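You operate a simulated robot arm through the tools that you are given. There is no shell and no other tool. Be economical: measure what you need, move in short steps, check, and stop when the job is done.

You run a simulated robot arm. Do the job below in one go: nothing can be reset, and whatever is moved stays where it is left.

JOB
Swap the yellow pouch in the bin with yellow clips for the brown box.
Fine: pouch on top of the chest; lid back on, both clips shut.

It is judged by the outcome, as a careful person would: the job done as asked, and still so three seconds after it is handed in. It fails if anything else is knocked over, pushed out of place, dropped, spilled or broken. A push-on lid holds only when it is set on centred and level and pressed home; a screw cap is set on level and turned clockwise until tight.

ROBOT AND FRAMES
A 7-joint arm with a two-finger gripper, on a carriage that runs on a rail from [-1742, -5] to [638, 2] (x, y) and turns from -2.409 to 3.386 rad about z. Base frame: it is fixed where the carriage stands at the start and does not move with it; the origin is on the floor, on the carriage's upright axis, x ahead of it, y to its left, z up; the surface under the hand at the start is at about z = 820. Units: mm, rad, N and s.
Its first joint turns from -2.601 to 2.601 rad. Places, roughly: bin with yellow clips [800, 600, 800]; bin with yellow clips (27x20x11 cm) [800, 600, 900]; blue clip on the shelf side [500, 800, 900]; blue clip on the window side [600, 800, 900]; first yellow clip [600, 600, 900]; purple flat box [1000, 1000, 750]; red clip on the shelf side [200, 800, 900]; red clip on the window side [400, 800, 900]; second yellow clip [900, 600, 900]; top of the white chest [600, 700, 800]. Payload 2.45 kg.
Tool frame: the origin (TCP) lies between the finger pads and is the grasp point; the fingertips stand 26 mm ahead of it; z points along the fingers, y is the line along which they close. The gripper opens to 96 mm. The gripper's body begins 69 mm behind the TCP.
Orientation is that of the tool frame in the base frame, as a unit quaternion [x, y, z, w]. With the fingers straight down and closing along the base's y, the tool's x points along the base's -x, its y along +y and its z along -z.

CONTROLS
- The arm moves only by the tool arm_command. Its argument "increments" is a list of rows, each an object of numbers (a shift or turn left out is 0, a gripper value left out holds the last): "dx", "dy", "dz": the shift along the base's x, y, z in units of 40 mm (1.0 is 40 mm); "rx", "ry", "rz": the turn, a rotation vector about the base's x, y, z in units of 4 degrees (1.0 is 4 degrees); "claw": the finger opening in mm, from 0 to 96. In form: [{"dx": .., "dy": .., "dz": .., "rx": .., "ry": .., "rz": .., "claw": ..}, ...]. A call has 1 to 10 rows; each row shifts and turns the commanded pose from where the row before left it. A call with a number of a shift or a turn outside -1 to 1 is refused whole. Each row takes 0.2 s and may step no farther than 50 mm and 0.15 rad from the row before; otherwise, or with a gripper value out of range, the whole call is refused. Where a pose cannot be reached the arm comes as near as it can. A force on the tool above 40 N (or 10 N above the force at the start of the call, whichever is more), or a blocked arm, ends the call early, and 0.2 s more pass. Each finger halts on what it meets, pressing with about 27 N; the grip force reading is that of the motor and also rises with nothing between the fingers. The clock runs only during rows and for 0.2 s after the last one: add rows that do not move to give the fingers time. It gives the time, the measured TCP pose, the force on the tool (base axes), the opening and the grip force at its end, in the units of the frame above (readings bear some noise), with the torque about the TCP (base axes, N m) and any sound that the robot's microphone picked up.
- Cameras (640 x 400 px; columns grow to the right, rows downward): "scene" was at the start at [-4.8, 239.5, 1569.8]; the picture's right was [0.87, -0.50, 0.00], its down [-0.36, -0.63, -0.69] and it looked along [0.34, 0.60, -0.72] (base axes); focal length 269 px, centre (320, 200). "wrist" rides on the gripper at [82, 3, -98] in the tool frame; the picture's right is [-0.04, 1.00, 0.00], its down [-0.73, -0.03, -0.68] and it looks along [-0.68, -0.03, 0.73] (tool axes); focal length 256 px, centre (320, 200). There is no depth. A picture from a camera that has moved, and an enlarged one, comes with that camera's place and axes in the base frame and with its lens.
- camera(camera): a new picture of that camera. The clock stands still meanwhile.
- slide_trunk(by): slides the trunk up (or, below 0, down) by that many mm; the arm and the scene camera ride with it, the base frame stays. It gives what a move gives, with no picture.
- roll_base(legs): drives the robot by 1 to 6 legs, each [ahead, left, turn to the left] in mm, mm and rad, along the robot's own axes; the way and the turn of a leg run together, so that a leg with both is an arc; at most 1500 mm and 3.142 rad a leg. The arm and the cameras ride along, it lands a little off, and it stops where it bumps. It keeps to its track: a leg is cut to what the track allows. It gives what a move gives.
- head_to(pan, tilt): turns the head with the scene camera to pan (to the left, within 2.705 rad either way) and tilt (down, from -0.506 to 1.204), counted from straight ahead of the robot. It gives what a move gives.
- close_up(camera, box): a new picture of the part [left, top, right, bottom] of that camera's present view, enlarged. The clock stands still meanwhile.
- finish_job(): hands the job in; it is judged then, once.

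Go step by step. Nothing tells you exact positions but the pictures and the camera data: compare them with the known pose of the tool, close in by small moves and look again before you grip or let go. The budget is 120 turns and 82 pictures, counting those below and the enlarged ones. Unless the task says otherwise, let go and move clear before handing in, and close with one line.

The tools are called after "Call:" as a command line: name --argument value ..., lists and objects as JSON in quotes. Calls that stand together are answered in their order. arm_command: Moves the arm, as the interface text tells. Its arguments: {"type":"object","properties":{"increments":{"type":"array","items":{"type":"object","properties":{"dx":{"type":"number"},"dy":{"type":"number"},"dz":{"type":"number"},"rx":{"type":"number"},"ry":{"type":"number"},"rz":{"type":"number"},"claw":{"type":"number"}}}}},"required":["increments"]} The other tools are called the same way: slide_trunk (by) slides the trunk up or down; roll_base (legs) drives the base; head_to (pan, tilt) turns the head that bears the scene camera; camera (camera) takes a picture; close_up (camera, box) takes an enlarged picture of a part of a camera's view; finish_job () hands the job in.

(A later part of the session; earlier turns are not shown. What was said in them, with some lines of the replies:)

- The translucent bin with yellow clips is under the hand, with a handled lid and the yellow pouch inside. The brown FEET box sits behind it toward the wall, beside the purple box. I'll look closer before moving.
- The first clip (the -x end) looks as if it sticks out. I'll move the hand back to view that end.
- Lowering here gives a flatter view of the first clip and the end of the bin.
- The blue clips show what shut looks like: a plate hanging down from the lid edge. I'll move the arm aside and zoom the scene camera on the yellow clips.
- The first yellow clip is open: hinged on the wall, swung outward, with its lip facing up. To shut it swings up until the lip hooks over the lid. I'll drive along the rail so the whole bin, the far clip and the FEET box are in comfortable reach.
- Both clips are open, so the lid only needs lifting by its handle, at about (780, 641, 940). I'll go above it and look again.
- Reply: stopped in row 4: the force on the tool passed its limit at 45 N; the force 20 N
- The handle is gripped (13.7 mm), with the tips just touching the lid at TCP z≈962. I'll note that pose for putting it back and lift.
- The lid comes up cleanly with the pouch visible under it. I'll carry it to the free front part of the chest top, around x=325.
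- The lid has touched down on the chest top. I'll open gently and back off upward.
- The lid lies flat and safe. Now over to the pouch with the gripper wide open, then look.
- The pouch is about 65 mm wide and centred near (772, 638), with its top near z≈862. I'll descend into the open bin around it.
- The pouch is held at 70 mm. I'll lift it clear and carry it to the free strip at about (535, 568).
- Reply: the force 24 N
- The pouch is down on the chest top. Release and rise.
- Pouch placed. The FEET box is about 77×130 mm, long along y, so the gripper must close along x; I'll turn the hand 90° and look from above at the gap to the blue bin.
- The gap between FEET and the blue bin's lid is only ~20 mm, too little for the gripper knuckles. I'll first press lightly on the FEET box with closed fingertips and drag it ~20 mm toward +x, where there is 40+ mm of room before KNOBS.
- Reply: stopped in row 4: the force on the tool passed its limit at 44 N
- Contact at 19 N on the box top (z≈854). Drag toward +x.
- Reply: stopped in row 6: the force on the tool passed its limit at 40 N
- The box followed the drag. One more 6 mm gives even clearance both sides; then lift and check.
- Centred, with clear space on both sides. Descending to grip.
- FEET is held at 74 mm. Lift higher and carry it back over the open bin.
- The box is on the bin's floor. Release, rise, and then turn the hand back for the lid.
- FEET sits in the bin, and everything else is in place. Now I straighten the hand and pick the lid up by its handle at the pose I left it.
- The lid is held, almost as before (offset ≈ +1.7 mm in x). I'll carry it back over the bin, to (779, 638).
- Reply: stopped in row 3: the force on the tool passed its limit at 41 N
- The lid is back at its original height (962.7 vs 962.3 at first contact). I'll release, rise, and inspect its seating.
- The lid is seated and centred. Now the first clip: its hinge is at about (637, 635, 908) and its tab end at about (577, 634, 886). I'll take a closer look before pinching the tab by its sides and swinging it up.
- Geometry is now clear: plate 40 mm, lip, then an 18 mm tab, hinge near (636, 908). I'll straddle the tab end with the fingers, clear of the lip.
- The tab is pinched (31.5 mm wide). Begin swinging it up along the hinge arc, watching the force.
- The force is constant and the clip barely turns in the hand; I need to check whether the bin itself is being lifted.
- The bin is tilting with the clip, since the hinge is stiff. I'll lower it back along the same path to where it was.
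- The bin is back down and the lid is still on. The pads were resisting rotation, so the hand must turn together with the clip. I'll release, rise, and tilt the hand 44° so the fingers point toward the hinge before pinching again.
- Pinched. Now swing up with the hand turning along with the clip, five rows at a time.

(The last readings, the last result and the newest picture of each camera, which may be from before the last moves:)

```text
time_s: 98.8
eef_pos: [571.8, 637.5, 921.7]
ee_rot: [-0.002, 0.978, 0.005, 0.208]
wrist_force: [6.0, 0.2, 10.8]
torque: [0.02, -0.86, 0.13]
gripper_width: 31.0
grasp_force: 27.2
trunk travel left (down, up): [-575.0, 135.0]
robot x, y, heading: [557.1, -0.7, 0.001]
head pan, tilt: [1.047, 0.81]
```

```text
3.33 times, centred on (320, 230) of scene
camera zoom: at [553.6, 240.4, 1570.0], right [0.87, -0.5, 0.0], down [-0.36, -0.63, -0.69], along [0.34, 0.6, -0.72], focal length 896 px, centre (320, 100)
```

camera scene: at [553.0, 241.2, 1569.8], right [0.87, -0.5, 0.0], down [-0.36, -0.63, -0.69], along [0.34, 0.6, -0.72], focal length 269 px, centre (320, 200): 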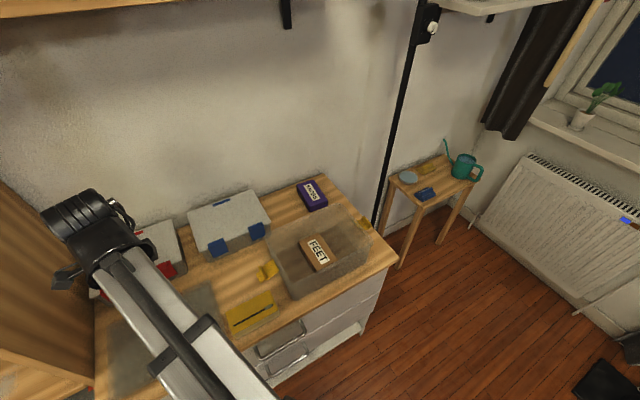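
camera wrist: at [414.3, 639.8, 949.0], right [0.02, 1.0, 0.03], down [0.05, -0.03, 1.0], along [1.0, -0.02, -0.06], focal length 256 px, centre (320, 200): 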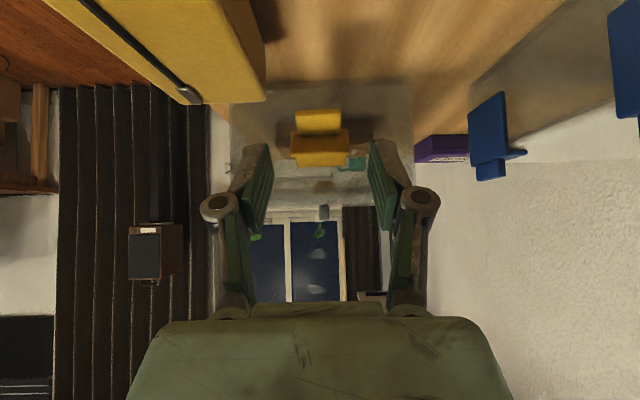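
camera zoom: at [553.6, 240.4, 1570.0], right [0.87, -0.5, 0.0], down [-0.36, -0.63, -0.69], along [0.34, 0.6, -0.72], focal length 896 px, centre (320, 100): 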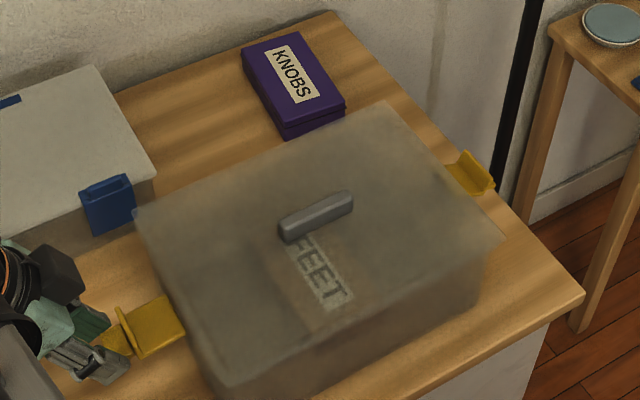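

Forces stay moderate and the bin is not tilting. I'll continue with slightly more lift to cut the downward push.

Call:
arm_command --increments '[{"dx": 0.015, "dz": 0.14, "ry": 1}, {"dx": 0.02, "dz": 0.135, "ry": 1}, {"dx": 0.03, "dz": 0.135, "ry": 1}, {"dx": 0.04, "dz": 0.13, "ry": 1}, {"dx": 0.045, "dz": 0.125, "ry": 1}, {}]'

Call:
close_up --camera "scene" --box '[224, 200, 352, 280]'

```text
time_s: 100.2
eef_pos: [576.6, 637.6, 946.4]
ee_rot: [-0.001, 0.999, 0.004, 0.035]
wrist_force: [1.2, 1.3, 0.2]
torque: [-0.01, 0.21, 0.06]
gripper_width: 30.9
grasp_force: 26.9
trunk travel left (down, up): [-575.0, 135.0]
robot x, y, heading: [557.9, 0.0, 0.004]
head pan, tilt: [1.047, 0.81]
```

```text
5.00 times, centred on (288, 240) of scene
camera zoom: at [553.1, 241.5, 1569.8], right [0.87, -0.5, 0.0], down [-0.36, -0.63, -0.69], along [0.34, 0.6, -0.72], focal length 1343 px, centre (480, 0)
```

zoom: 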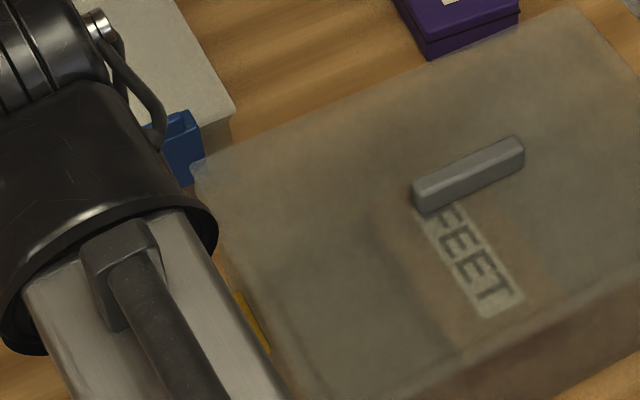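

The forces have dropped to nearly zero: the clip is past its detent and swinging freely. Continue the arc.

Call:
arm_command --increments '[{"dx": 0.0625, "dz": 0.1, "ry": 1}, {"dx": 0.069, "dz": 0.095, "ry": 1}, {"dx": 0.076, "dz": 0.09, "ry": 1}, {"dx": 0.082, "dz": 0.0845, "ry": 1}, {"dx": 0.0875, "dz": 0.0785, "ry": 1}, {}]'

Call:
camera --camera "wrist"

```text
time_s: 101.5
eef_pos: [593.2, 637.3, 965.8]
ee_rot: [0.0, 0.991, 0.004, -0.137]
wrist_force: [0.9, -0.6, -0.7]
torque: [-0.03, 0.04, -0.03]
gripper_width: 31.1
grasp_force: 27.0
trunk travel left (down, up): [-575.0, 135.0]
robot x, y, heading: [560.3, 3.6, -0.0]
head pan, tilt: [1.047, 0.81]
```

```text
9 pictures are left
camera wrist: at [541.1, 639.8, 1083.2], right [0.04, 1.0, 0.0], down [0.89, -0.03, 0.45], along [0.45, -0.02, -0.89], focal length 256 px, centre (320, 200)
```

wrist: 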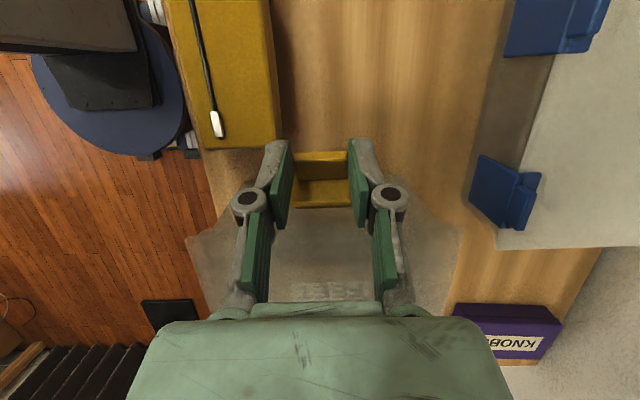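

Call:
arm_command --increments '[{"dx": 0.093, "dz": 0.072, "ry": 1}, {"dx": 0.098, "dz": 0.0655, "ry": 1}, {"dx": 0.102, "dz": 0.0585, "ry": 1}, {"dx": 0.106, "dz": 0.0515, "ry": 1}, {"dx": 0.109, "dz": 0.044, "ry": 1}, {}]'

```text
time_s: 103.0
eef_pos: [612.3, 638.2, 978.7]
ee_rot: [0.001, 0.951, 0.004, -0.308]
wrist_force: [1.0, 0.1, -3.7]
torque: [-0.03, -0.02, 0.02]
gripper_width: 31.3
grasp_force: 27.2
trunk travel left (down, up): [-575.0, 135.0]
robot x, y, heading: [556.9, 0.9, 0.0]
head pan, tilt: [1.047, 0.81]
```

Call:
arm_command --increments '[{"dx": 0.112, "dz": -0.01, "ry": 1}, {"dx": 0.114, "dz": -0.01, "ry": 1}, {"dx": 0.116, "dz": -0.01, "ry": 1}, {}]'

Call:
close_up --camera "scene" --box '[224, 200, 352, 280]'

```text
time_s: 104.0
eef_pos: [626.0, 638.7, 975.7]
ee_rot: [0.002, 0.914, 0.005, -0.406]
wrist_force: [0.5, -0.2, -4.0]
torque: [-0.05, -0.04, 0.04]
gripper_width: 31.3
grasp_force: 27.2
trunk travel left (down, up): [-575.0, 135.0]
robot x, y, heading: [557.2, 3.3, -0.002]
head pan, tilt: [1.047, 0.81]
```

```text
5.00 times, centred on (288, 240) of scene
camera zoom: at [553.1, 241.5, 1569.8], right [0.87, -0.5, 0.0], down [-0.36, -0.63, -0.69], along [0.34, 0.6, -0.72], focal length 1343 px, centre (480, 0)
```

zoom: 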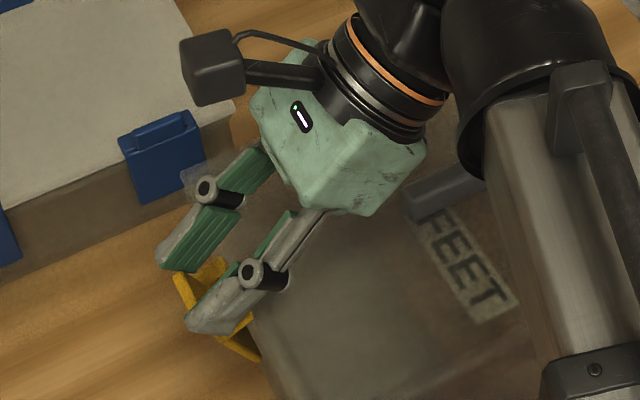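

Call:
arm_command --increments '[{"dx": 0.117, "dz": -0.03, "ry": 1}, {"dx": 0.117, "dz": -0.03, "ry": 1}, {"dx": 0.117, "dz": -0.03, "ry": 1}, {}]'

```text
time_s: 105.0
eef_pos: [640.3, 637.6, 973.9]
ee_rot: [0.001, 0.866, 0.005, -0.5]
wrist_force: [4.4, 3.6, 16.5]
torque: [0.03, -0.1, -0.04]
gripper_width: 31.6
grasp_force: 26.7
trunk travel left (down, up): [-575.0, 135.0]
robot x, y, heading: [553.5, 2.2, -0.002]
head pan, tilt: [1.047, 0.81]
```

Call:
arm_command --increments '[{"dx": 0.08, "dz": 0.0, "ry": 1}, {"dx": 0.08, "dz": 0.0, "ry": 1}, {}]'

Call:
close_up --camera "scene" --box '[240, 220, 320, 270]'

```text
time_s: 105.8
eef_pos: [646.2, 638.4, 970.8]
ee_rot: [0.002, 0.83, 0.003, -0.558]
wrist_force: [0.5, -0.4, -3.0]
torque: [-0.1, -0.15, -0.08]
gripper_width: 31.1
grasp_force: 27.3
trunk travel left (down, up): [-575.0, 135.0]
robot x, y, heading: [559.3, 1.1, -0.001]
head pan, tilt: [1.047, 0.81]
```

```text
8.00 times, centred on (280, 245) of scene
camera zoom: at [553.1, 241.4, 1569.6], right [0.87, -0.5, 0.0], down [-0.36, -0.63, -0.69], along [0.34, 0.6, -0.72], focal length 2149 px, centre (640, -160)
```

zoom: 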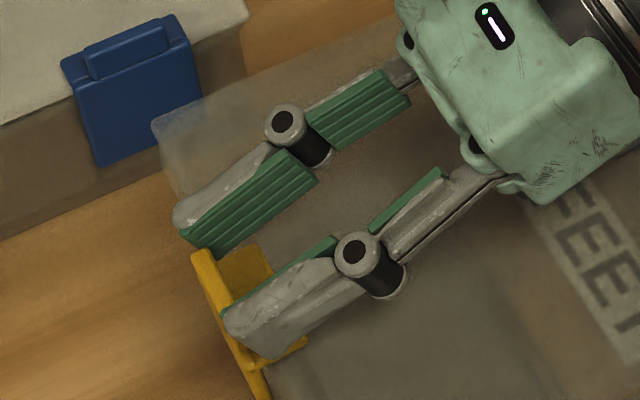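

Call:
arm_command --increments '[{"dx": 0.08, "dz": -0.03, "ry": 1}, {"dx": 0.08, "dz": -0.03, "ry": 1}, {}]'

```text
time_s: 106.2
eef_pos: [648.1, 636.5, 979.5]
ee_rot: [-0.002, 0.807, 0.007, -0.59]
wrist_force: [-0.8, -2.6, 23.5]
torque: [-0.12, -3.85, -0.16]
gripper_width: 31.2
grasp_force: 26.8
trunk travel left (down, up): [-575.0, 135.0]
robot x, y, heading: [554.3, 5.5, -0.0]
head pan, tilt: [1.047, 0.81]
stopped in row 2: the force on the tool passed its limit at 50 N (the readings are from after the stop); the commanded pose is now the measured one
```

The hand body touched the lid handle at this tilt. I'll let go, rise straight up, and see where the clip stands.

Call:
arm_command --increments '[{"dz": 0.05, "ry": -1}, {"claw": 56}, {}, {"dz": 0.5}, {"dz": 1}, {"dz": 1, "ry": -1}, {"ry": -1}, {"ry": -1}, {"ry": -1}, {"ry": -1}]'

Call:
close_up --camera "scene" --box '[240, 200, 368, 280]'

```text
time_s: 108.4
eef_pos: [648.9, 638.8, 1076.4]
ee_rot: [-0.002, 0.913, 0.006, -0.408]
wrist_force: [-0.5, -0.2, 0.0]
torque: [0.01, 0.02, 0.0]
gripper_width: 55.9
grasp_force: 0.1
trunk travel left (down, up): [-575.0, 135.0]
robot x, y, heading: [558.6, 0.6, 0.004]
head pan, tilt: [1.047, 0.81]
```

```text
5.00 times, centred on (304, 240) of scene
camera zoom: at [552.8, 241.2, 1569.8], right [0.87, -0.5, 0.0], down [-0.36, -0.63, -0.69], along [0.34, 0.6, -0.72], focal length 1343 px, centre (400, 0)
```

zoom: 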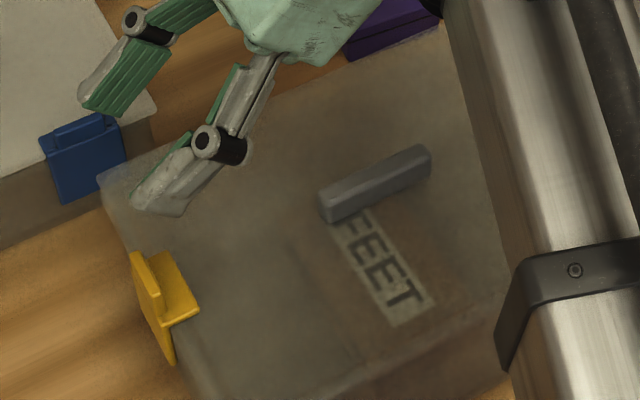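

The clip is upright with its lip over the lid. I'll straighten the hand and check by pressing the tab gently inward with closed fingers.

Call:
arm_command --increments '[{"ry": -1, "dx": -0.4, "claw": 0}, {"ry": -1, "dx": -0.4}, {"ry": -1, "dx": -0.4}, {"ry": -1, "dx": -0.4}, {"ry": -1}, {"ry": -1}, {"ry": -1}, {"ry": -1}, {"ry": -1}, {"ry": -1}]'

Call:
arm_command --increments '[{"ry": -1}, {"ry": -1}, {"dz": -0.8}, {"dz": -0.8}, {"dz": -0.7}, {}]'

```text
time_s: 110.6
eef_pos: [585.2, 638.8, 1076.7]
ee_rot: [-0.003, 0.997, 0.005, -0.072]
wrist_force: [0.2, -0.9, 0.0]
torque: [-0.03, -0.01, -0.01]
gripper_width: 0.1
grasp_force: 27.0
trunk travel left (down, up): [-575.0, 135.0]
robot x, y, heading: [556.5, -0.5, 0.004]
head pan, tilt: [1.047, 0.81]
```

```text
time_s: 112.0
eef_pos: [584.3, 637.9, 984.6]
ee_rot: [-0.003, 1.0, 0.006, -0.002]
wrist_force: [-0.3, -0.5, 0.5]
torque: [0.02, -0.01, 0.0]
gripper_width: 0.0
grasp_force: 26.8
trunk travel left (down, up): [-575.0, 135.0]
robot x, y, heading: [556.5, 1.2, 0.002]
head pan, tilt: [1.047, 0.81]
```

Call:
arm_command --increments '[{"dz": -0.15, "dx": 0.3}, {"dx": 0.25}, {"dx": 0.08}, {"dx": 0.08}, {}]'

Call:
arm_command --increments '[{"dx": 0.07}, {}]'

Call:
arm_command --increments '[{"dx": 0.07}, {}]'

```text
time_s: 113.2
eef_pos: [612.2, 638.8, 979.2]
ee_rot: [-0.005, 1.0, 0.004, -0.002]
wrist_force: [-2.3, 0.3, -0.1]
torque: [0.04, 0.03, 0.01]
gripper_width: 5.9
grasp_force: 27.6
trunk travel left (down, up): [-575.0, 135.0]
robot x, y, heading: [557.6, -1.0, 0.003]
head pan, tilt: [1.047, 0.81]
```

```text
time_s: 113.8
eef_pos: [615.8, 638.3, 979.6]
ee_rot: [-0.003, 1.0, 0.005, -0.002]
wrist_force: [-3.4, 0.0, 0.4]
torque: [-0.02, 0.04, 0.02]
gripper_width: 5.9
grasp_force: 26.8
trunk travel left (down, up): [-575.0, 135.0]
robot x, y, heading: [557.8, 3.9, 0.001]
head pan, tilt: [1.047, 0.81]
```

```text
time_s: 114.4
eef_pos: [618.2, 638.3, 979.2]
ee_rot: [-0.003, 1.0, 0.006, -0.003]
wrist_force: [-2.4, -1.0, -0.2]
torque: [0.03, 0.02, 0.0]
gripper_width: 6.1
grasp_force: 26.6
trunk travel left (down, up): [-575.0, 135.0]
robot x, y, heading: [556.9, 1.5, -0.001]
head pan, tilt: [1.047, 0.81]
```

Call:
close_up --camera "scene" --box '[240, 200, 368, 280]'

```text
5.00 times, centred on (304, 240) of scene
camera zoom: at [552.6, 241.2, 1569.8], right [0.87, -0.5, 0.0], down [-0.36, -0.63, -0.69], along [0.34, 0.6, -0.72], focal length 1343 px, centre (400, 0)
```

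zoom: 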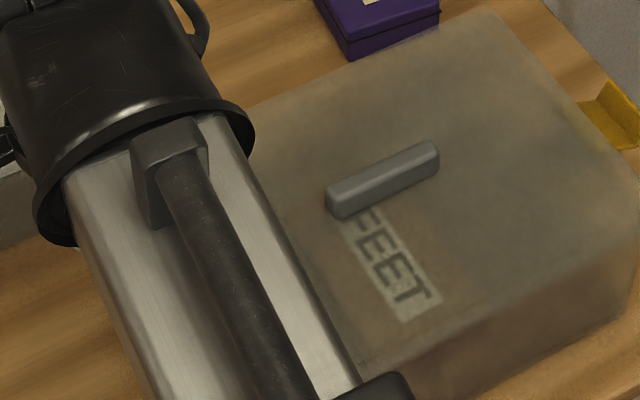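

The bin slid about 5 mm rather than the clip turning, so side pushes are no use. I'll pinch the tab from above and twist it, reading the torque to feel for the stop.

Call:
arm_command --increments '[{"dx": -0.2}, {"dz": 0.8}, {"dz": 0.2, "claw": 54, "ry": -1}, {"dx": 0.4, "ry": -1}, {"dx": 0.17, "ry": -1}, {"ry": -1}, {}, {"dz": -0.5}, {"dz": -0.4}, {}]'

```text
time_s: 116.6
eef_pos: [633.1, 639.3, 983.3]
ee_rot: [-0.004, 0.991, 0.005, 0.136]
wrist_force: [0.2, -0.1, 0.3]
torque: [-0.03, 0.0, -0.01]
gripper_width: 53.7
grasp_force: 0.1
trunk travel left (down, up): [-575.0, 135.0]
robot x, y, heading: [558.8, 0.9, 0.003]
head pan, tilt: [1.047, 0.81]
```

Call:
arm_command --increments '[{"dx": -0.13, "dz": -0.05}, {"claw": 26}, {}, {}]'

```text
time_s: 117.6
eef_pos: [627.4, 639.5, 981.1]
ee_rot: [-0.004, 0.991, 0.004, 0.136]
wrist_force: [-0.3, 0.4, 3.8]
torque: [0.02, -0.02, -0.09]
gripper_width: 31.1
grasp_force: 26.9
trunk travel left (down, up): [-575.0, 135.0]
robot x, y, heading: [555.7, 2.6, 0.002]
head pan, tilt: [1.047, 0.81]
```

Call:
arm_command --increments '[{"dx": 0.11, "dz": 0.0, "ry": 1}, {"dx": 0.11, "dz": 0.0, "ry": 1}, {}]'

```text
time_s: 118.4
eef_pos: [636.5, 637.9, 980.7]
ee_rot: [-0.004, 0.998, 0.004, 0.067]
wrist_force: [-2.0, -1.1, 1.4]
torque: [-0.01, -0.71, 0.01]
gripper_width: 31.5
grasp_force: 26.3
trunk travel left (down, up): [-575.0, 135.0]
robot x, y, heading: [559.4, 3.3, 0.001]
head pan, tilt: [1.047, 0.81]
```

Call:
arm_command --increments '[{"dx": 0.05, "dz": -0.02, "ry": 1}, {"dx": 0.05, "dz": -0.02, "ry": 1}, {}]'

```text
time_s: 119.2
eef_pos: [640.3, 638.9, 979.4]
ee_rot: [-0.004, 1.0, 0.005, -0.003]
wrist_force: [-1.7, 0.0, 4.1]
torque: [-0.08, -0.67, 0.03]
gripper_width: 31.2
grasp_force: 27.3
trunk travel left (down, up): [-575.0, 135.0]
robot x, y, heading: [555.9, 2.8, 0.004]
head pan, tilt: [1.047, 0.81]
```

Call:
close_up --camera "wrist" --box '[224, 110, 416, 230]'

```text
3.33 times, centred on (320, 170) of wrist
camera zoom: at [560.1, 639.6, 1078.8], right [0.03, 1.0, 0.01], down [0.74, -0.03, 0.67], along [0.67, -0.01, -0.74], focal length 853 px, centre (320, 300)
```

zoom: 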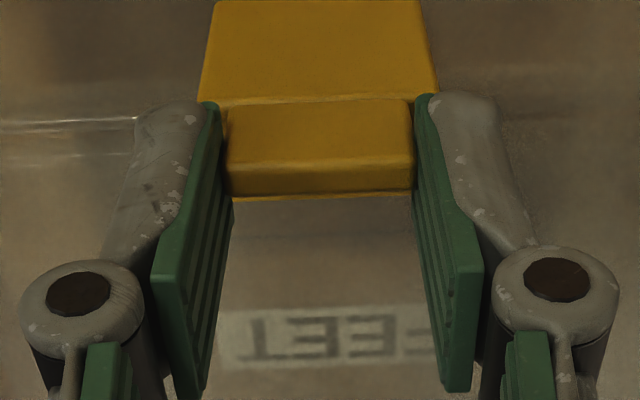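

The tab stands vertical with the lip level over the lid, and the twist meets a firm stop: the first clip is shut. Now I'll release and go for the second clip on the +x end, with the hand tilted the other way.

Call:
arm_command --increments '[{"claw": 54}, {}, {"dz": 1}, {"dz": 1}, {"dz": 0.5, "dx": 0.8}, {"dx": 1}, {"dx": 1}, {"dx": 1}, {"dx": 1}, {"dx": 1}]'

Call:
arm_command --increments '[{"dx": 1, "ry": 1}, {"dx": 1, "ry": 1}, {"dx": 1, "ry": 1}, {"dx": 0.4, "ry": 1}, {"ry": 1}, {"ry": 1}, {"ry": 1}, {"ry": 1}, {"ry": 1}, {"ry": 1}]'

Call:
arm_command --increments '[{"ry": 1}, {"dz": -1}, {"dz": -0.8}, {}]'

Call:
camera --camera "wrist"

```text
time_s: 121.4
eef_pos: [874.1, 639.9, 1079.1]
ee_rot: [-0.003, 1.0, 0.005, -0.002]
wrist_force: [-0.1, 0.5, -0.5]
torque: [0.04, -0.01, 0.02]
gripper_width: 53.8
grasp_force: 0.1
trunk travel left (down, up): [-575.0, 135.0]
robot x, y, heading: [560.0, -0.7, 0.003]
head pan, tilt: [1.047, 0.81]
```

```text
time_s: 123.6
eef_pos: [975.9, 684.5, 984.8]
ee_rot: [0.004, 0.941, 0.018, -0.338]
wrist_force: [-0.6, -0.1, 0.1]
torque: [0.01, -0.01, 0.03]
gripper_width: 53.7
grasp_force: 0.0
out of reach, approached as far as the arm can: row 6, 7, 8, 9, 10
trunk travel left (down, up): [-575.0, 135.0]
robot x, y, heading: [559.8, 2.0, 0.004]
head pan, tilt: [1.047, 0.81]
```

```text
time_s: 124.6
eef_pos: [964.8, 696.2, 892.7]
ee_rot: [-0.001, 0.926, 0.007, -0.377]
wrist_force: [0.7, 0.0, -0.1]
torque: [-0.02, 0.0, 0.0]
gripper_width: 60.1
grasp_force: 0.5
out of reach, approached as far as the arm can: row 1
trunk travel left (down, up): [-575.0, 135.0]
robot x, y, heading: [561.4, 2.1, 0.0]
head pan, tilt: [1.047, 0.81]
```

```text
3 pictures are left
camera wrist: at [975.6, 697.3, 1020.8], right [0.03, 1.0, -0.02], down [1.0, -0.03, -0.03], along [-0.03, -0.02, -1.0], focal length 256 px, centre (320, 200)
```

wrist: 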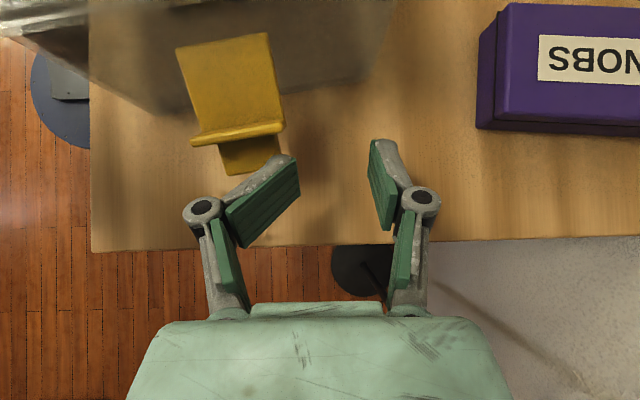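

The tilted pose ran out of reach and the arm sagged sideways; a finger caught the tab and turned the bin by about 10°. I'll back off upward, straighten the hand, and drive the base further along the rail before correcting.

Call:
arm_command --increments '[{"dy": 0.2}, {"dz": 0.5, "ry": -1}, {"dz": 0.8, "ry": -1}, {"dz": 0.8, "ry": -1}, {"dz": 1, "ry": -1}, {"ry": -1}, {"ry": -1}, {"ry": -1}, {"ry": -1}, {"ry": -1}]'

```text
time_s: 126.8
eef_pos: [964.6, 702.7, 1018.2]
ee_rot: [-0.003, 0.997, 0.005, -0.072]
wrist_force: [-1.3, 0.6, 0.6]
torque: [-0.01, -0.03, -0.01]
gripper_width: 54.2
grasp_force: 0.0
trunk travel left (down, up): [-575.0, 135.0]
robot x, y, heading: [557.2, 2.9, -0.001]
head pan, tilt: [1.047, 0.81]
```

Call:
arm_command --increments '[{"dz": 1, "ry": -1}, {"dx": -1, "ry": -1}, {"dx": -1}, {"dx": -1, "dy": -0.6}, {"dy": -1}, {}]'

Call:
roll_base --legs '[[80, 0, 0]]'

Call:
close_up --camera "scene" --box '[160, 170, 400, 320]'

```text
time_s: 128.2
eef_pos: [845.4, 637.8, 1058.5]
ee_rot: [-0.003, 1.0, 0.006, -0.002]
wrist_force: [0.3, -0.7, -0.4]
torque: [0.04, 0.0, 0.04]
gripper_width: 54.2
grasp_force: 0.1
trunk travel left (down, up): [-575.0, 135.0]
robot x, y, heading: [557.1, 1.2, 0.009]
head pan, tilt: [1.047, 0.81]
```

```text
time_s: 129.3
eef_pos: [922.9, 639.8, 1058.8]
ee_rot: [-0.003, 1.0, 0.006, -0.003]
wrist_force: [-0.9, 0.4, -0.5]
torque: [0.03, -0.05, -0.06]
gripper_width: 53.7
grasp_force: 0.1
trunk travel left (down, up): [-575.0, 135.0]
robot x, y, heading: [636.9, -0.6, 0.002]
head pan, tilt: [1.047, 0.81]
```

```text
2.67 times, centred on (280, 245) of scene
camera zoom: at [630.0, 241.4, 1569.8], right [0.87, -0.5, 0.0], down [-0.36, -0.63, -0.69], along [0.34, 0.6, -0.72], focal length 716 px, centre (427, 80)
```

zoom: 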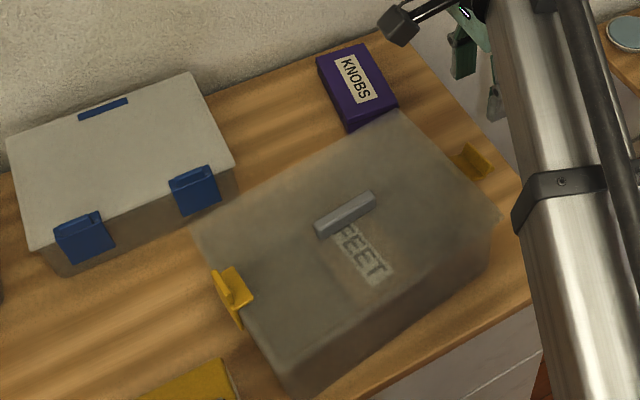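

The bin is now centred near (757, 636) and turned about 8.5°; it was at (777, 638) and square. The first clip looks shut. I'll grip the lid handle at that angle and slide the bin back to its place.

Call:
arm_command --increments '[{"dx": -1, "rz": 1}, {"dx": -1, "rz": 1}, {"dx": -1, "rz": 0.1}, {"dx": -1}, {"dx": -0.15, "dy": -0.1}, {"dz": -1}, {"dz": -0.8}, {"dz": -0.5}, {}]'

Call:
arm_command --increments '[{"claw": 0}, {}, {}]'

```text
time_s: 131.3
eef_pos: [757.6, 635.0, 967.5]
ee_rot: [-0.077, 0.997, 0.005, -0.004]
wrist_force: [-0.4, -1.1, 0.6]
torque: [-0.01, -0.03, 0.02]
gripper_width: 53.9
grasp_force: 0.1
trunk travel left (down, up): [-575.0, 135.0]
robot x, y, heading: [637.4, 4.1, 0.001]
head pan, tilt: [1.047, 0.81]
```

```text
time_s: 132.1
eef_pos: [757.7, 634.9, 968.0]
ee_rot: [-0.077, 0.997, 0.005, -0.003]
wrist_force: [0.0, -2.2, 0.1]
torque: [-0.06, -0.13, -0.22]
gripper_width: 13.4
grasp_force: 27.2
trunk travel left (down, up): [-575.0, 135.0]
robot x, y, heading: [637.4, 1.3, 0.001]
head pan, tilt: [1.047, 0.81]
```

Call:
arm_command --increments '[{"dx": 0.1, "dy": 0.015, "rz": -0.42}, {"dx": 0.1, "dy": 0.015, "rz": -0.42}, {"dx": 0.1, "dy": 0.015, "rz": -0.42}, {"dx": 0.1, "dy": 0.015, "rz": -0.42}, {"dx": 0.1, "dy": 0.015, "rz": -0.42}, {}]'

```text
time_s: 133.5
eef_pos: [776.2, 636.3, 967.0]
ee_rot: [-0.003, 1.0, 0.005, -0.002]
wrist_force: [-3.3, 0.0, 10.5]
torque: [-0.05, 0.29, 0.42]
gripper_width: 13.5
grasp_force: 26.8
trunk travel left (down, up): [-575.0, 135.0]
robot x, y, heading: [634.5, 1.7, -0.003]
head pan, tilt: [1.047, 0.81]
```

The bin has slid back square. Handle centre ≈776, so clip 2's inner edge should be near (920, 636, 910) and its tab end near x≈977. I'll release and go around to the far side at a lower height, with less tilt, checking reach.

Call:
arm_command --increments '[{"claw": 54}, {}, {"dz": 1}, {"dz": 1}, {"dx": 1}, {"dx": 1}, {"dx": 1}, {"dx": 1}, {"dx": 1}, {"dx": 1}]'

Call:
arm_command --increments '[{"dx": 0.6, "ry": 1}, {"ry": 1}, {"ry": 1}, {"ry": 1}, {}]'

```text
time_s: 135.7
eef_pos: [1018.2, 638.7, 1046.1]
ee_rot: [-0.004, 1.0, 0.006, -0.002]
wrist_force: [0.1, -0.2, -1.0]
torque: [0.02, 0.0, -0.02]
gripper_width: 53.9
grasp_force: 0.0
trunk travel left (down, up): [-575.0, 135.0]
robot x, y, heading: [637.7, 4.6, 0.0]
head pan, tilt: [1.047, 0.81]
```

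```text
time_s: 136.9
eef_pos: [1040.6, 638.4, 1046.5]
ee_rot: [-0.003, 0.99, 0.005, -0.142]
wrist_force: [-0.9, 1.3, 0.5]
torque: [-0.02, -0.03, 0.01]
gripper_width: 54.1
grasp_force: 0.0
trunk travel left (down, up): [-575.0, 135.0]
robot x, y, heading: [635.7, 2.5, 0.0]
head pan, tilt: [1.047, 0.81]
```

Call:
arm_command --increments '[{"dz": -1}, {"dz": -1, "dx": -0.3}, {"ry": 1}, {"ry": 1}, {"ry": 1}, {"ry": 1}, {"ry": 1}, {}]'

```text
time_s: 138.7
eef_pos: [1029.0, 637.3, 966.8]
ee_rot: [-0.002, 0.95, 0.006, -0.312]
wrist_force: [0.4, -0.1, -0.3]
torque: [0.01, 0.0, -0.02]
gripper_width: 54.1
grasp_force: 0.1
trunk travel left (down, up): [-575.0, 135.0]
robot x, y, heading: [635.4, -0.5, 0.007]
head pan, tilt: [1.047, 0.81]
```

Call:
arm_command --increments '[{"dx": -0.45, "dz": -0.8}, {}]'

Call:
camera --camera "wrist"

```text
time_s: 139.3
eef_pos: [1009.9, 637.4, 935.2]
ee_rot: [-0.001, 0.95, 0.007, -0.312]
wrist_force: [-0.9, -0.3, 0.1]
torque: [-0.04, -0.01, 0.0]
gripper_width: 53.7
grasp_force: 0.0
trunk travel left (down, up): [-575.0, 135.0]
robot x, y, heading: [634.9, 4.3, 0.004]
head pan, tilt: [1.047, 0.81]
```

```text
1 pictures are left
camera wrist: at [1002.9, 639.5, 1063.0], right [0.03, 1.0, -0.01], down [0.99, -0.03, 0.11], along [0.11, -0.02, -0.99], focal length 256 px, centre (320, 200)
```

wrist: 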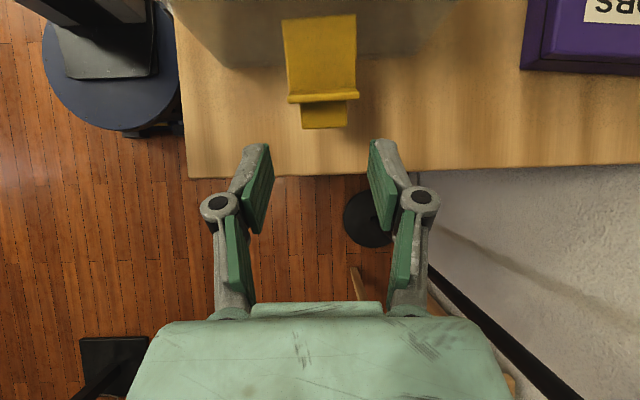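

Clip 2 is clear: tab end at about (974, 641, 884), with a residual yaw of ~3°. I'll move in along the finger direction and pinch it.

Call:
arm_command --increments '[{"dy": 0.07, "rz": 0.7}, {"dx": -0.355, "dz": -0.465}, {"dx": -0.355, "dz": -0.465}, {}, {"claw": 26}, {}, {}]'

```text
time_s: 140.9
eef_pos: [983.0, 641.7, 897.9]
ee_rot: [-0.025, 0.95, -0.001, -0.312]
wrist_force: [-0.4, 2.0, 2.5]
torque: [-0.28, 0.08, -0.44]
gripper_width: 31.6
grasp_force: 26.9
trunk travel left (down, up): [-575.0, 135.0]
robot x, y, heading: [636.4, 0.1, -0.002]
head pan, tilt: [1.047, 0.81]
```

Call:
arm_command --increments '[{"dx": 0.016, "dz": 0.12, "ry": -1}, {"dx": 0.008, "dz": 0.12, "ry": -1}, {"dx": 0, "dz": 0.12, "ry": -1}, {"dx": -0.008, "dz": 0.12, "ry": -1}, {"dx": -0.017, "dz": 0.12, "ry": -1}, {}]'

```text
time_s: 142.3
eef_pos: [982.7, 640.7, 920.9]
ee_rot: [-0.023, 0.99, -0.005, -0.142]
wrist_force: [-0.3, 0.4, -0.3]
torque: [-0.23, -0.17, -0.24]
gripper_width: 31.4
grasp_force: 27.0
trunk travel left (down, up): [-575.0, 135.0]
robot x, y, heading: [634.4, 2.4, 0.002]
head pan, tilt: [1.047, 0.81]
```

Very low forces: the clip is swinging with the hand. Continue.

Call:
arm_command --increments '[{"dx": -0.025, "dz": 0.115, "ry": -1}, {"dx": -0.033, "dz": 0.113, "ry": -1}, {"dx": -0.0405, "dz": 0.1105, "ry": -1}, {"dx": -0.048, "dz": 0.1075, "ry": -1}, {"dx": -0.0555, "dz": 0.104, "ry": -1}, {}]'

```text
time_s: 143.7
eef_pos: [975.8, 641.1, 943.1]
ee_rot: [-0.024, 0.999, -0.009, 0.032]
wrist_force: [-0.4, 1.2, 0.5]
torque: [0.16, -0.13, -0.27]
gripper_width: 31.4
grasp_force: 27.0
trunk travel left (down, up): [-575.0, 135.0]
robot x, y, heading: [632.8, 1.0, -0.001]
head pan, tilt: [1.047, 0.81]
```

Call:
arm_command --increments '[{"dx": -0.0625, "dz": 0.1, "ry": -1}, {"dx": -0.069, "dz": 0.095, "ry": -1}, {"dx": -0.076, "dz": 0.09, "ry": -1}, {"dx": -0.082, "dz": 0.0845, "ry": -1}, {"dx": -0.0875, "dz": 0.0785, "ry": -1}, {}]'

Call:
arm_command --increments '[{"dx": -0.093, "dz": 0.068, "ry": -1}, {"dx": -0.098, "dz": 0.06, "ry": -1}, {"dx": -0.102, "dz": 0.05, "ry": -1}, {"dx": -0.106, "dz": 0.043, "ry": -1}, {}]'

```text
time_s: 145.1
eef_pos: [958.7, 642.1, 962.0]
ee_rot: [-0.021, 0.978, -0.013, 0.205]
wrist_force: [0.0, 0.4, 0.2]
torque: [0.37, -0.12, -0.11]
gripper_width: 31.3
grasp_force: 27.2
trunk travel left (down, up): [-575.0, 135.0]
robot x, y, heading: [633.5, 3.6, 0.003]
head pan, tilt: [1.047, 0.81]
```

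```text
time_s: 146.3
eef_pos: [943.3, 641.3, 970.7]
ee_rot: [-0.02, 0.94, -0.017, 0.339]
wrist_force: [0.0, -0.1, -3.5]
torque: [0.27, -0.06, 0.04]
gripper_width: 31.3
grasp_force: 26.7
trunk travel left (down, up): [-575.0, 135.0]
robot x, y, heading: [633.3, 3.3, -0.001]
head pan, tilt: [1.047, 0.81]
```

Call:
arm_command --increments '[{"dx": -0.109, "dz": 0.02, "ry": -1}, {"dx": -0.112, "dz": 0.015, "ry": -1}, {}]'

```text
time_s: 147.1
eef_pos: [933.9, 640.8, 971.6]
ee_rot: [-0.018, 0.915, -0.018, 0.404]
wrist_force: [-0.1, -0.2, -2.4]
torque: [0.35, 0.01, -0.04]
gripper_width: 31.7
grasp_force: 27.0
trunk travel left (down, up): [-575.0, 135.0]
robot x, y, heading: [636.7, 2.8, 0.005]
head pan, tilt: [1.047, 0.81]
```

The hand is near its tilt limit over the lid. I'll open, turn the hand back around the tab while straddling it, and pinch again.

Call:
arm_command --increments '[{"claw": 54}, {}, {"dx": 0.028, "dz": 0.02, "ry": 1}, {"dx": 0.028, "dz": 0.02, "ry": 1}, {"dx": 0.028, "dz": 0.02, "ry": 1}, {"dx": 0.028, "dz": 0.02, "ry": 1}, {"dx": 0.028, "dz": 0.015, "ry": 1}, {"dx": 0.028, "dz": 0.015, "ry": 1}, {"dx": 0.028, "dz": 0.01, "ry": 1}, {"dx": 0.028, "dz": 0.01, "ry": 1}]'

Call:
arm_command --increments '[{"dx": 0.028, "dz": 0.005, "ry": 1}, {"dx": 0.028, "ry": 1}, {"dx": 0.028, "ry": 1}, {"dx": 0.028, "ry": 1}, {"dx": 0.028, "ry": 1}, {"dx": 0.028, "ry": 1}, {}, {"claw": 20}, {}, {}]'

```text
time_s: 149.3
eef_pos: [942.6, 641.0, 976.6]
ee_rot: [-0.023, 0.99, -0.012, 0.136]
wrist_force: [0.5, 0.2, 0.3]
torque: [0.02, -0.03, -0.02]
gripper_width: 53.9
grasp_force: 0.0
trunk travel left (down, up): [-575.0, 135.0]
robot x, y, heading: [639.5, 8.1, -0.002]
head pan, tilt: [1.047, 0.81]
```

```text
time_s: 151.5
eef_pos: [950.8, 640.0, 977.4]
ee_rot: [-0.023, 0.997, -0.008, -0.072]
wrist_force: [-0.2, 1.3, 3.4]
torque: [0.01, 0.06, -0.09]
gripper_width: 31.3
grasp_force: 26.7
trunk travel left (down, up): [-575.0, 135.0]
robot x, y, heading: [636.4, 0.2, 0.005]
head pan, tilt: [1.047, 0.81]
```

The clip stayed put and is pinched again (31.3 mm). Continue the swing to shut.

Call:
arm_command --increments '[{"dx": -0.121, "dz": 0.05, "ry": -1}, {"dx": -0.125, "dz": 0.04, "ry": -1}, {"dx": -0.129, "dz": 0.032, "ry": -1}, {"dx": -0.132, "dz": 0.023, "ry": -1}, {}]'

```text
time_s: 152.7
eef_pos: [928.5, 641.6, 982.6]
ee_rot: [-0.023, 0.997, -0.011, 0.066]
wrist_force: [-1.4, 0.7, 0.3]
torque: [0.05, 0.01, 0.0]
gripper_width: 31.7
grasp_force: 26.6
trunk travel left (down, up): [-575.0, 135.0]
robot x, y, heading: [634.4, -1.5, 0.001]
head pan, tilt: [1.047, 0.81]
```

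Call:
arm_command --increments '[{"dx": -0.132, "dz": 0.012, "ry": -1}, {"dx": -0.133, "dz": 0.003, "ry": -1}, {}]'

Call:
arm_command --increments '[{"dx": -0.11, "dz": -0.01, "ry": -1}, {}]'

```text
time_s: 153.5
eef_pos: [919.3, 642.4, 982.8]
ee_rot: [-0.022, 0.99, -0.012, 0.137]
wrist_force: [-0.9, 0.3, -0.3]
torque: [0.18, 0.12, 0.0]
gripper_width: 31.8
grasp_force: 26.8
trunk travel left (down, up): [-575.0, 135.0]
robot x, y, heading: [634.8, 2.0, -0.001]
head pan, tilt: [1.047, 0.81]
```

```text
time_s: 154.1
eef_pos: [914.7, 642.4, 983.1]
ee_rot: [-0.021, 0.985, -0.014, 0.172]
wrist_force: [-1.1, 1.3, -0.5]
torque: [0.11, 0.08, -0.02]
gripper_width: 31.5
grasp_force: 26.8
trunk travel left (down, up): [-575.0, 135.0]
robot x, y, heading: [635.0, 6.1, 0.001]
head pan, tilt: [1.047, 0.81]
```

Call:
arm_command --increments '[{"dx": -0.1, "dz": -0.015, "ry": -1}, {"dx": -0.1, "dz": -0.02, "ry": -1}, {}]'

```text
time_s: 154.9
eef_pos: [907.7, 640.3, 982.9]
ee_rot: [-0.021, 0.97, -0.014, 0.24]
wrist_force: [2.4, 0.0, 1.0]
torque: [0.05, 0.69, -0.04]
gripper_width: 31.6
grasp_force: 26.8
trunk travel left (down, up): [-575.0, 135.0]
robot x, y, heading: [635.1, 4.2, 0.003]
head pan, tilt: [1.047, 0.81]
```

A firm stop is reached (0.69 N m). A few more degrees of twist about the tab will seat it fully.

Call:
arm_command --increments '[{"dx": -0.05, "dz": -0.02, "ry": -1}, {"dx": -0.05, "dz": -0.03, "ry": -1}, {}]'

```text
time_s: 155.7
eef_pos: [902.9, 641.0, 979.9]
ee_rot: [-0.019, 0.952, -0.016, 0.306]
wrist_force: [0.2, 0.3, 0.5]
torque: [0.02, 0.78, 0.0]
gripper_width: 31.1
grasp_force: 26.7
trunk travel left (down, up): [-575.0, 135.0]
robot x, y, heading: [637.1, -1.7, -0.0]
head pan, tilt: [1.047, 0.81]
```

Call:
arm_command --increments '[{"claw": 56}, {}, {"dz": 0.5}, {"dz": 1}, {"dz": 1, "ry": 1}, {"dz": 0.3, "ry": 1}, {"dx": 0.7, "ry": 1}, {"dx": 0.7, "ry": 1}, {"ry": 1}, {"ry": 1}]'

Call:
close_up --camera "scene" --box '[230, 205, 358, 285]'

```text
time_s: 157.9
eef_pos: [958.6, 640.9, 1090.2]
ee_rot: [-0.023, 0.994, -0.012, 0.102]
wrist_force: [-0.8, -0.5, -0.1]
torque: [0.02, -0.04, 0.02]
gripper_width: 55.9
grasp_force: 0.1
trunk travel left (down, up): [-575.0, 135.0]
robot x, y, heading: [634.5, 2.4, -0.002]
head pan, tilt: [1.047, 0.81]
```

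```text
5.00 times, centred on (294, 245) of scene
camera zoom: at [630.5, 241.4, 1569.8], right [0.87, -0.5, 0.0], down [-0.36, -0.63, -0.69], along [0.34, 0.6, -0.72], focal length 1343 px, centre (450, -25)
```

zoom: 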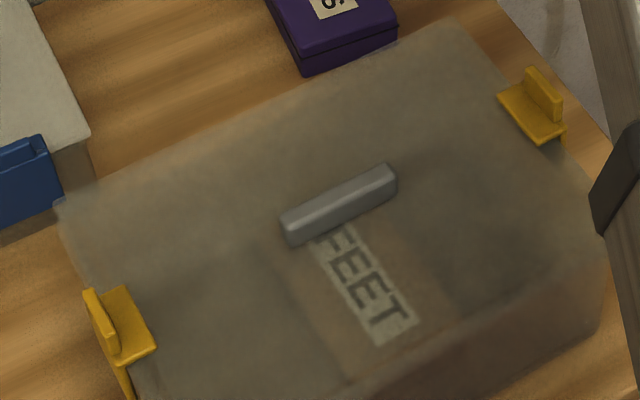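

Both yellow clips stand upright with their lips over the lid. FEET is inside, the pouch is on the chest top, and the hand is clear.

Call:
finish_job

```text
The job is handed in.
```

The swap is done: the brown FEET box is in the yellow-clip bin, the yellow pouch lies on top of the chest, and the lid is back on with both clips swung up over its edge. While I was shutting the clips, the bin tipped up and was then knocked round about 10°. I slid it back close to its old place, but it is still turned by about 3°.
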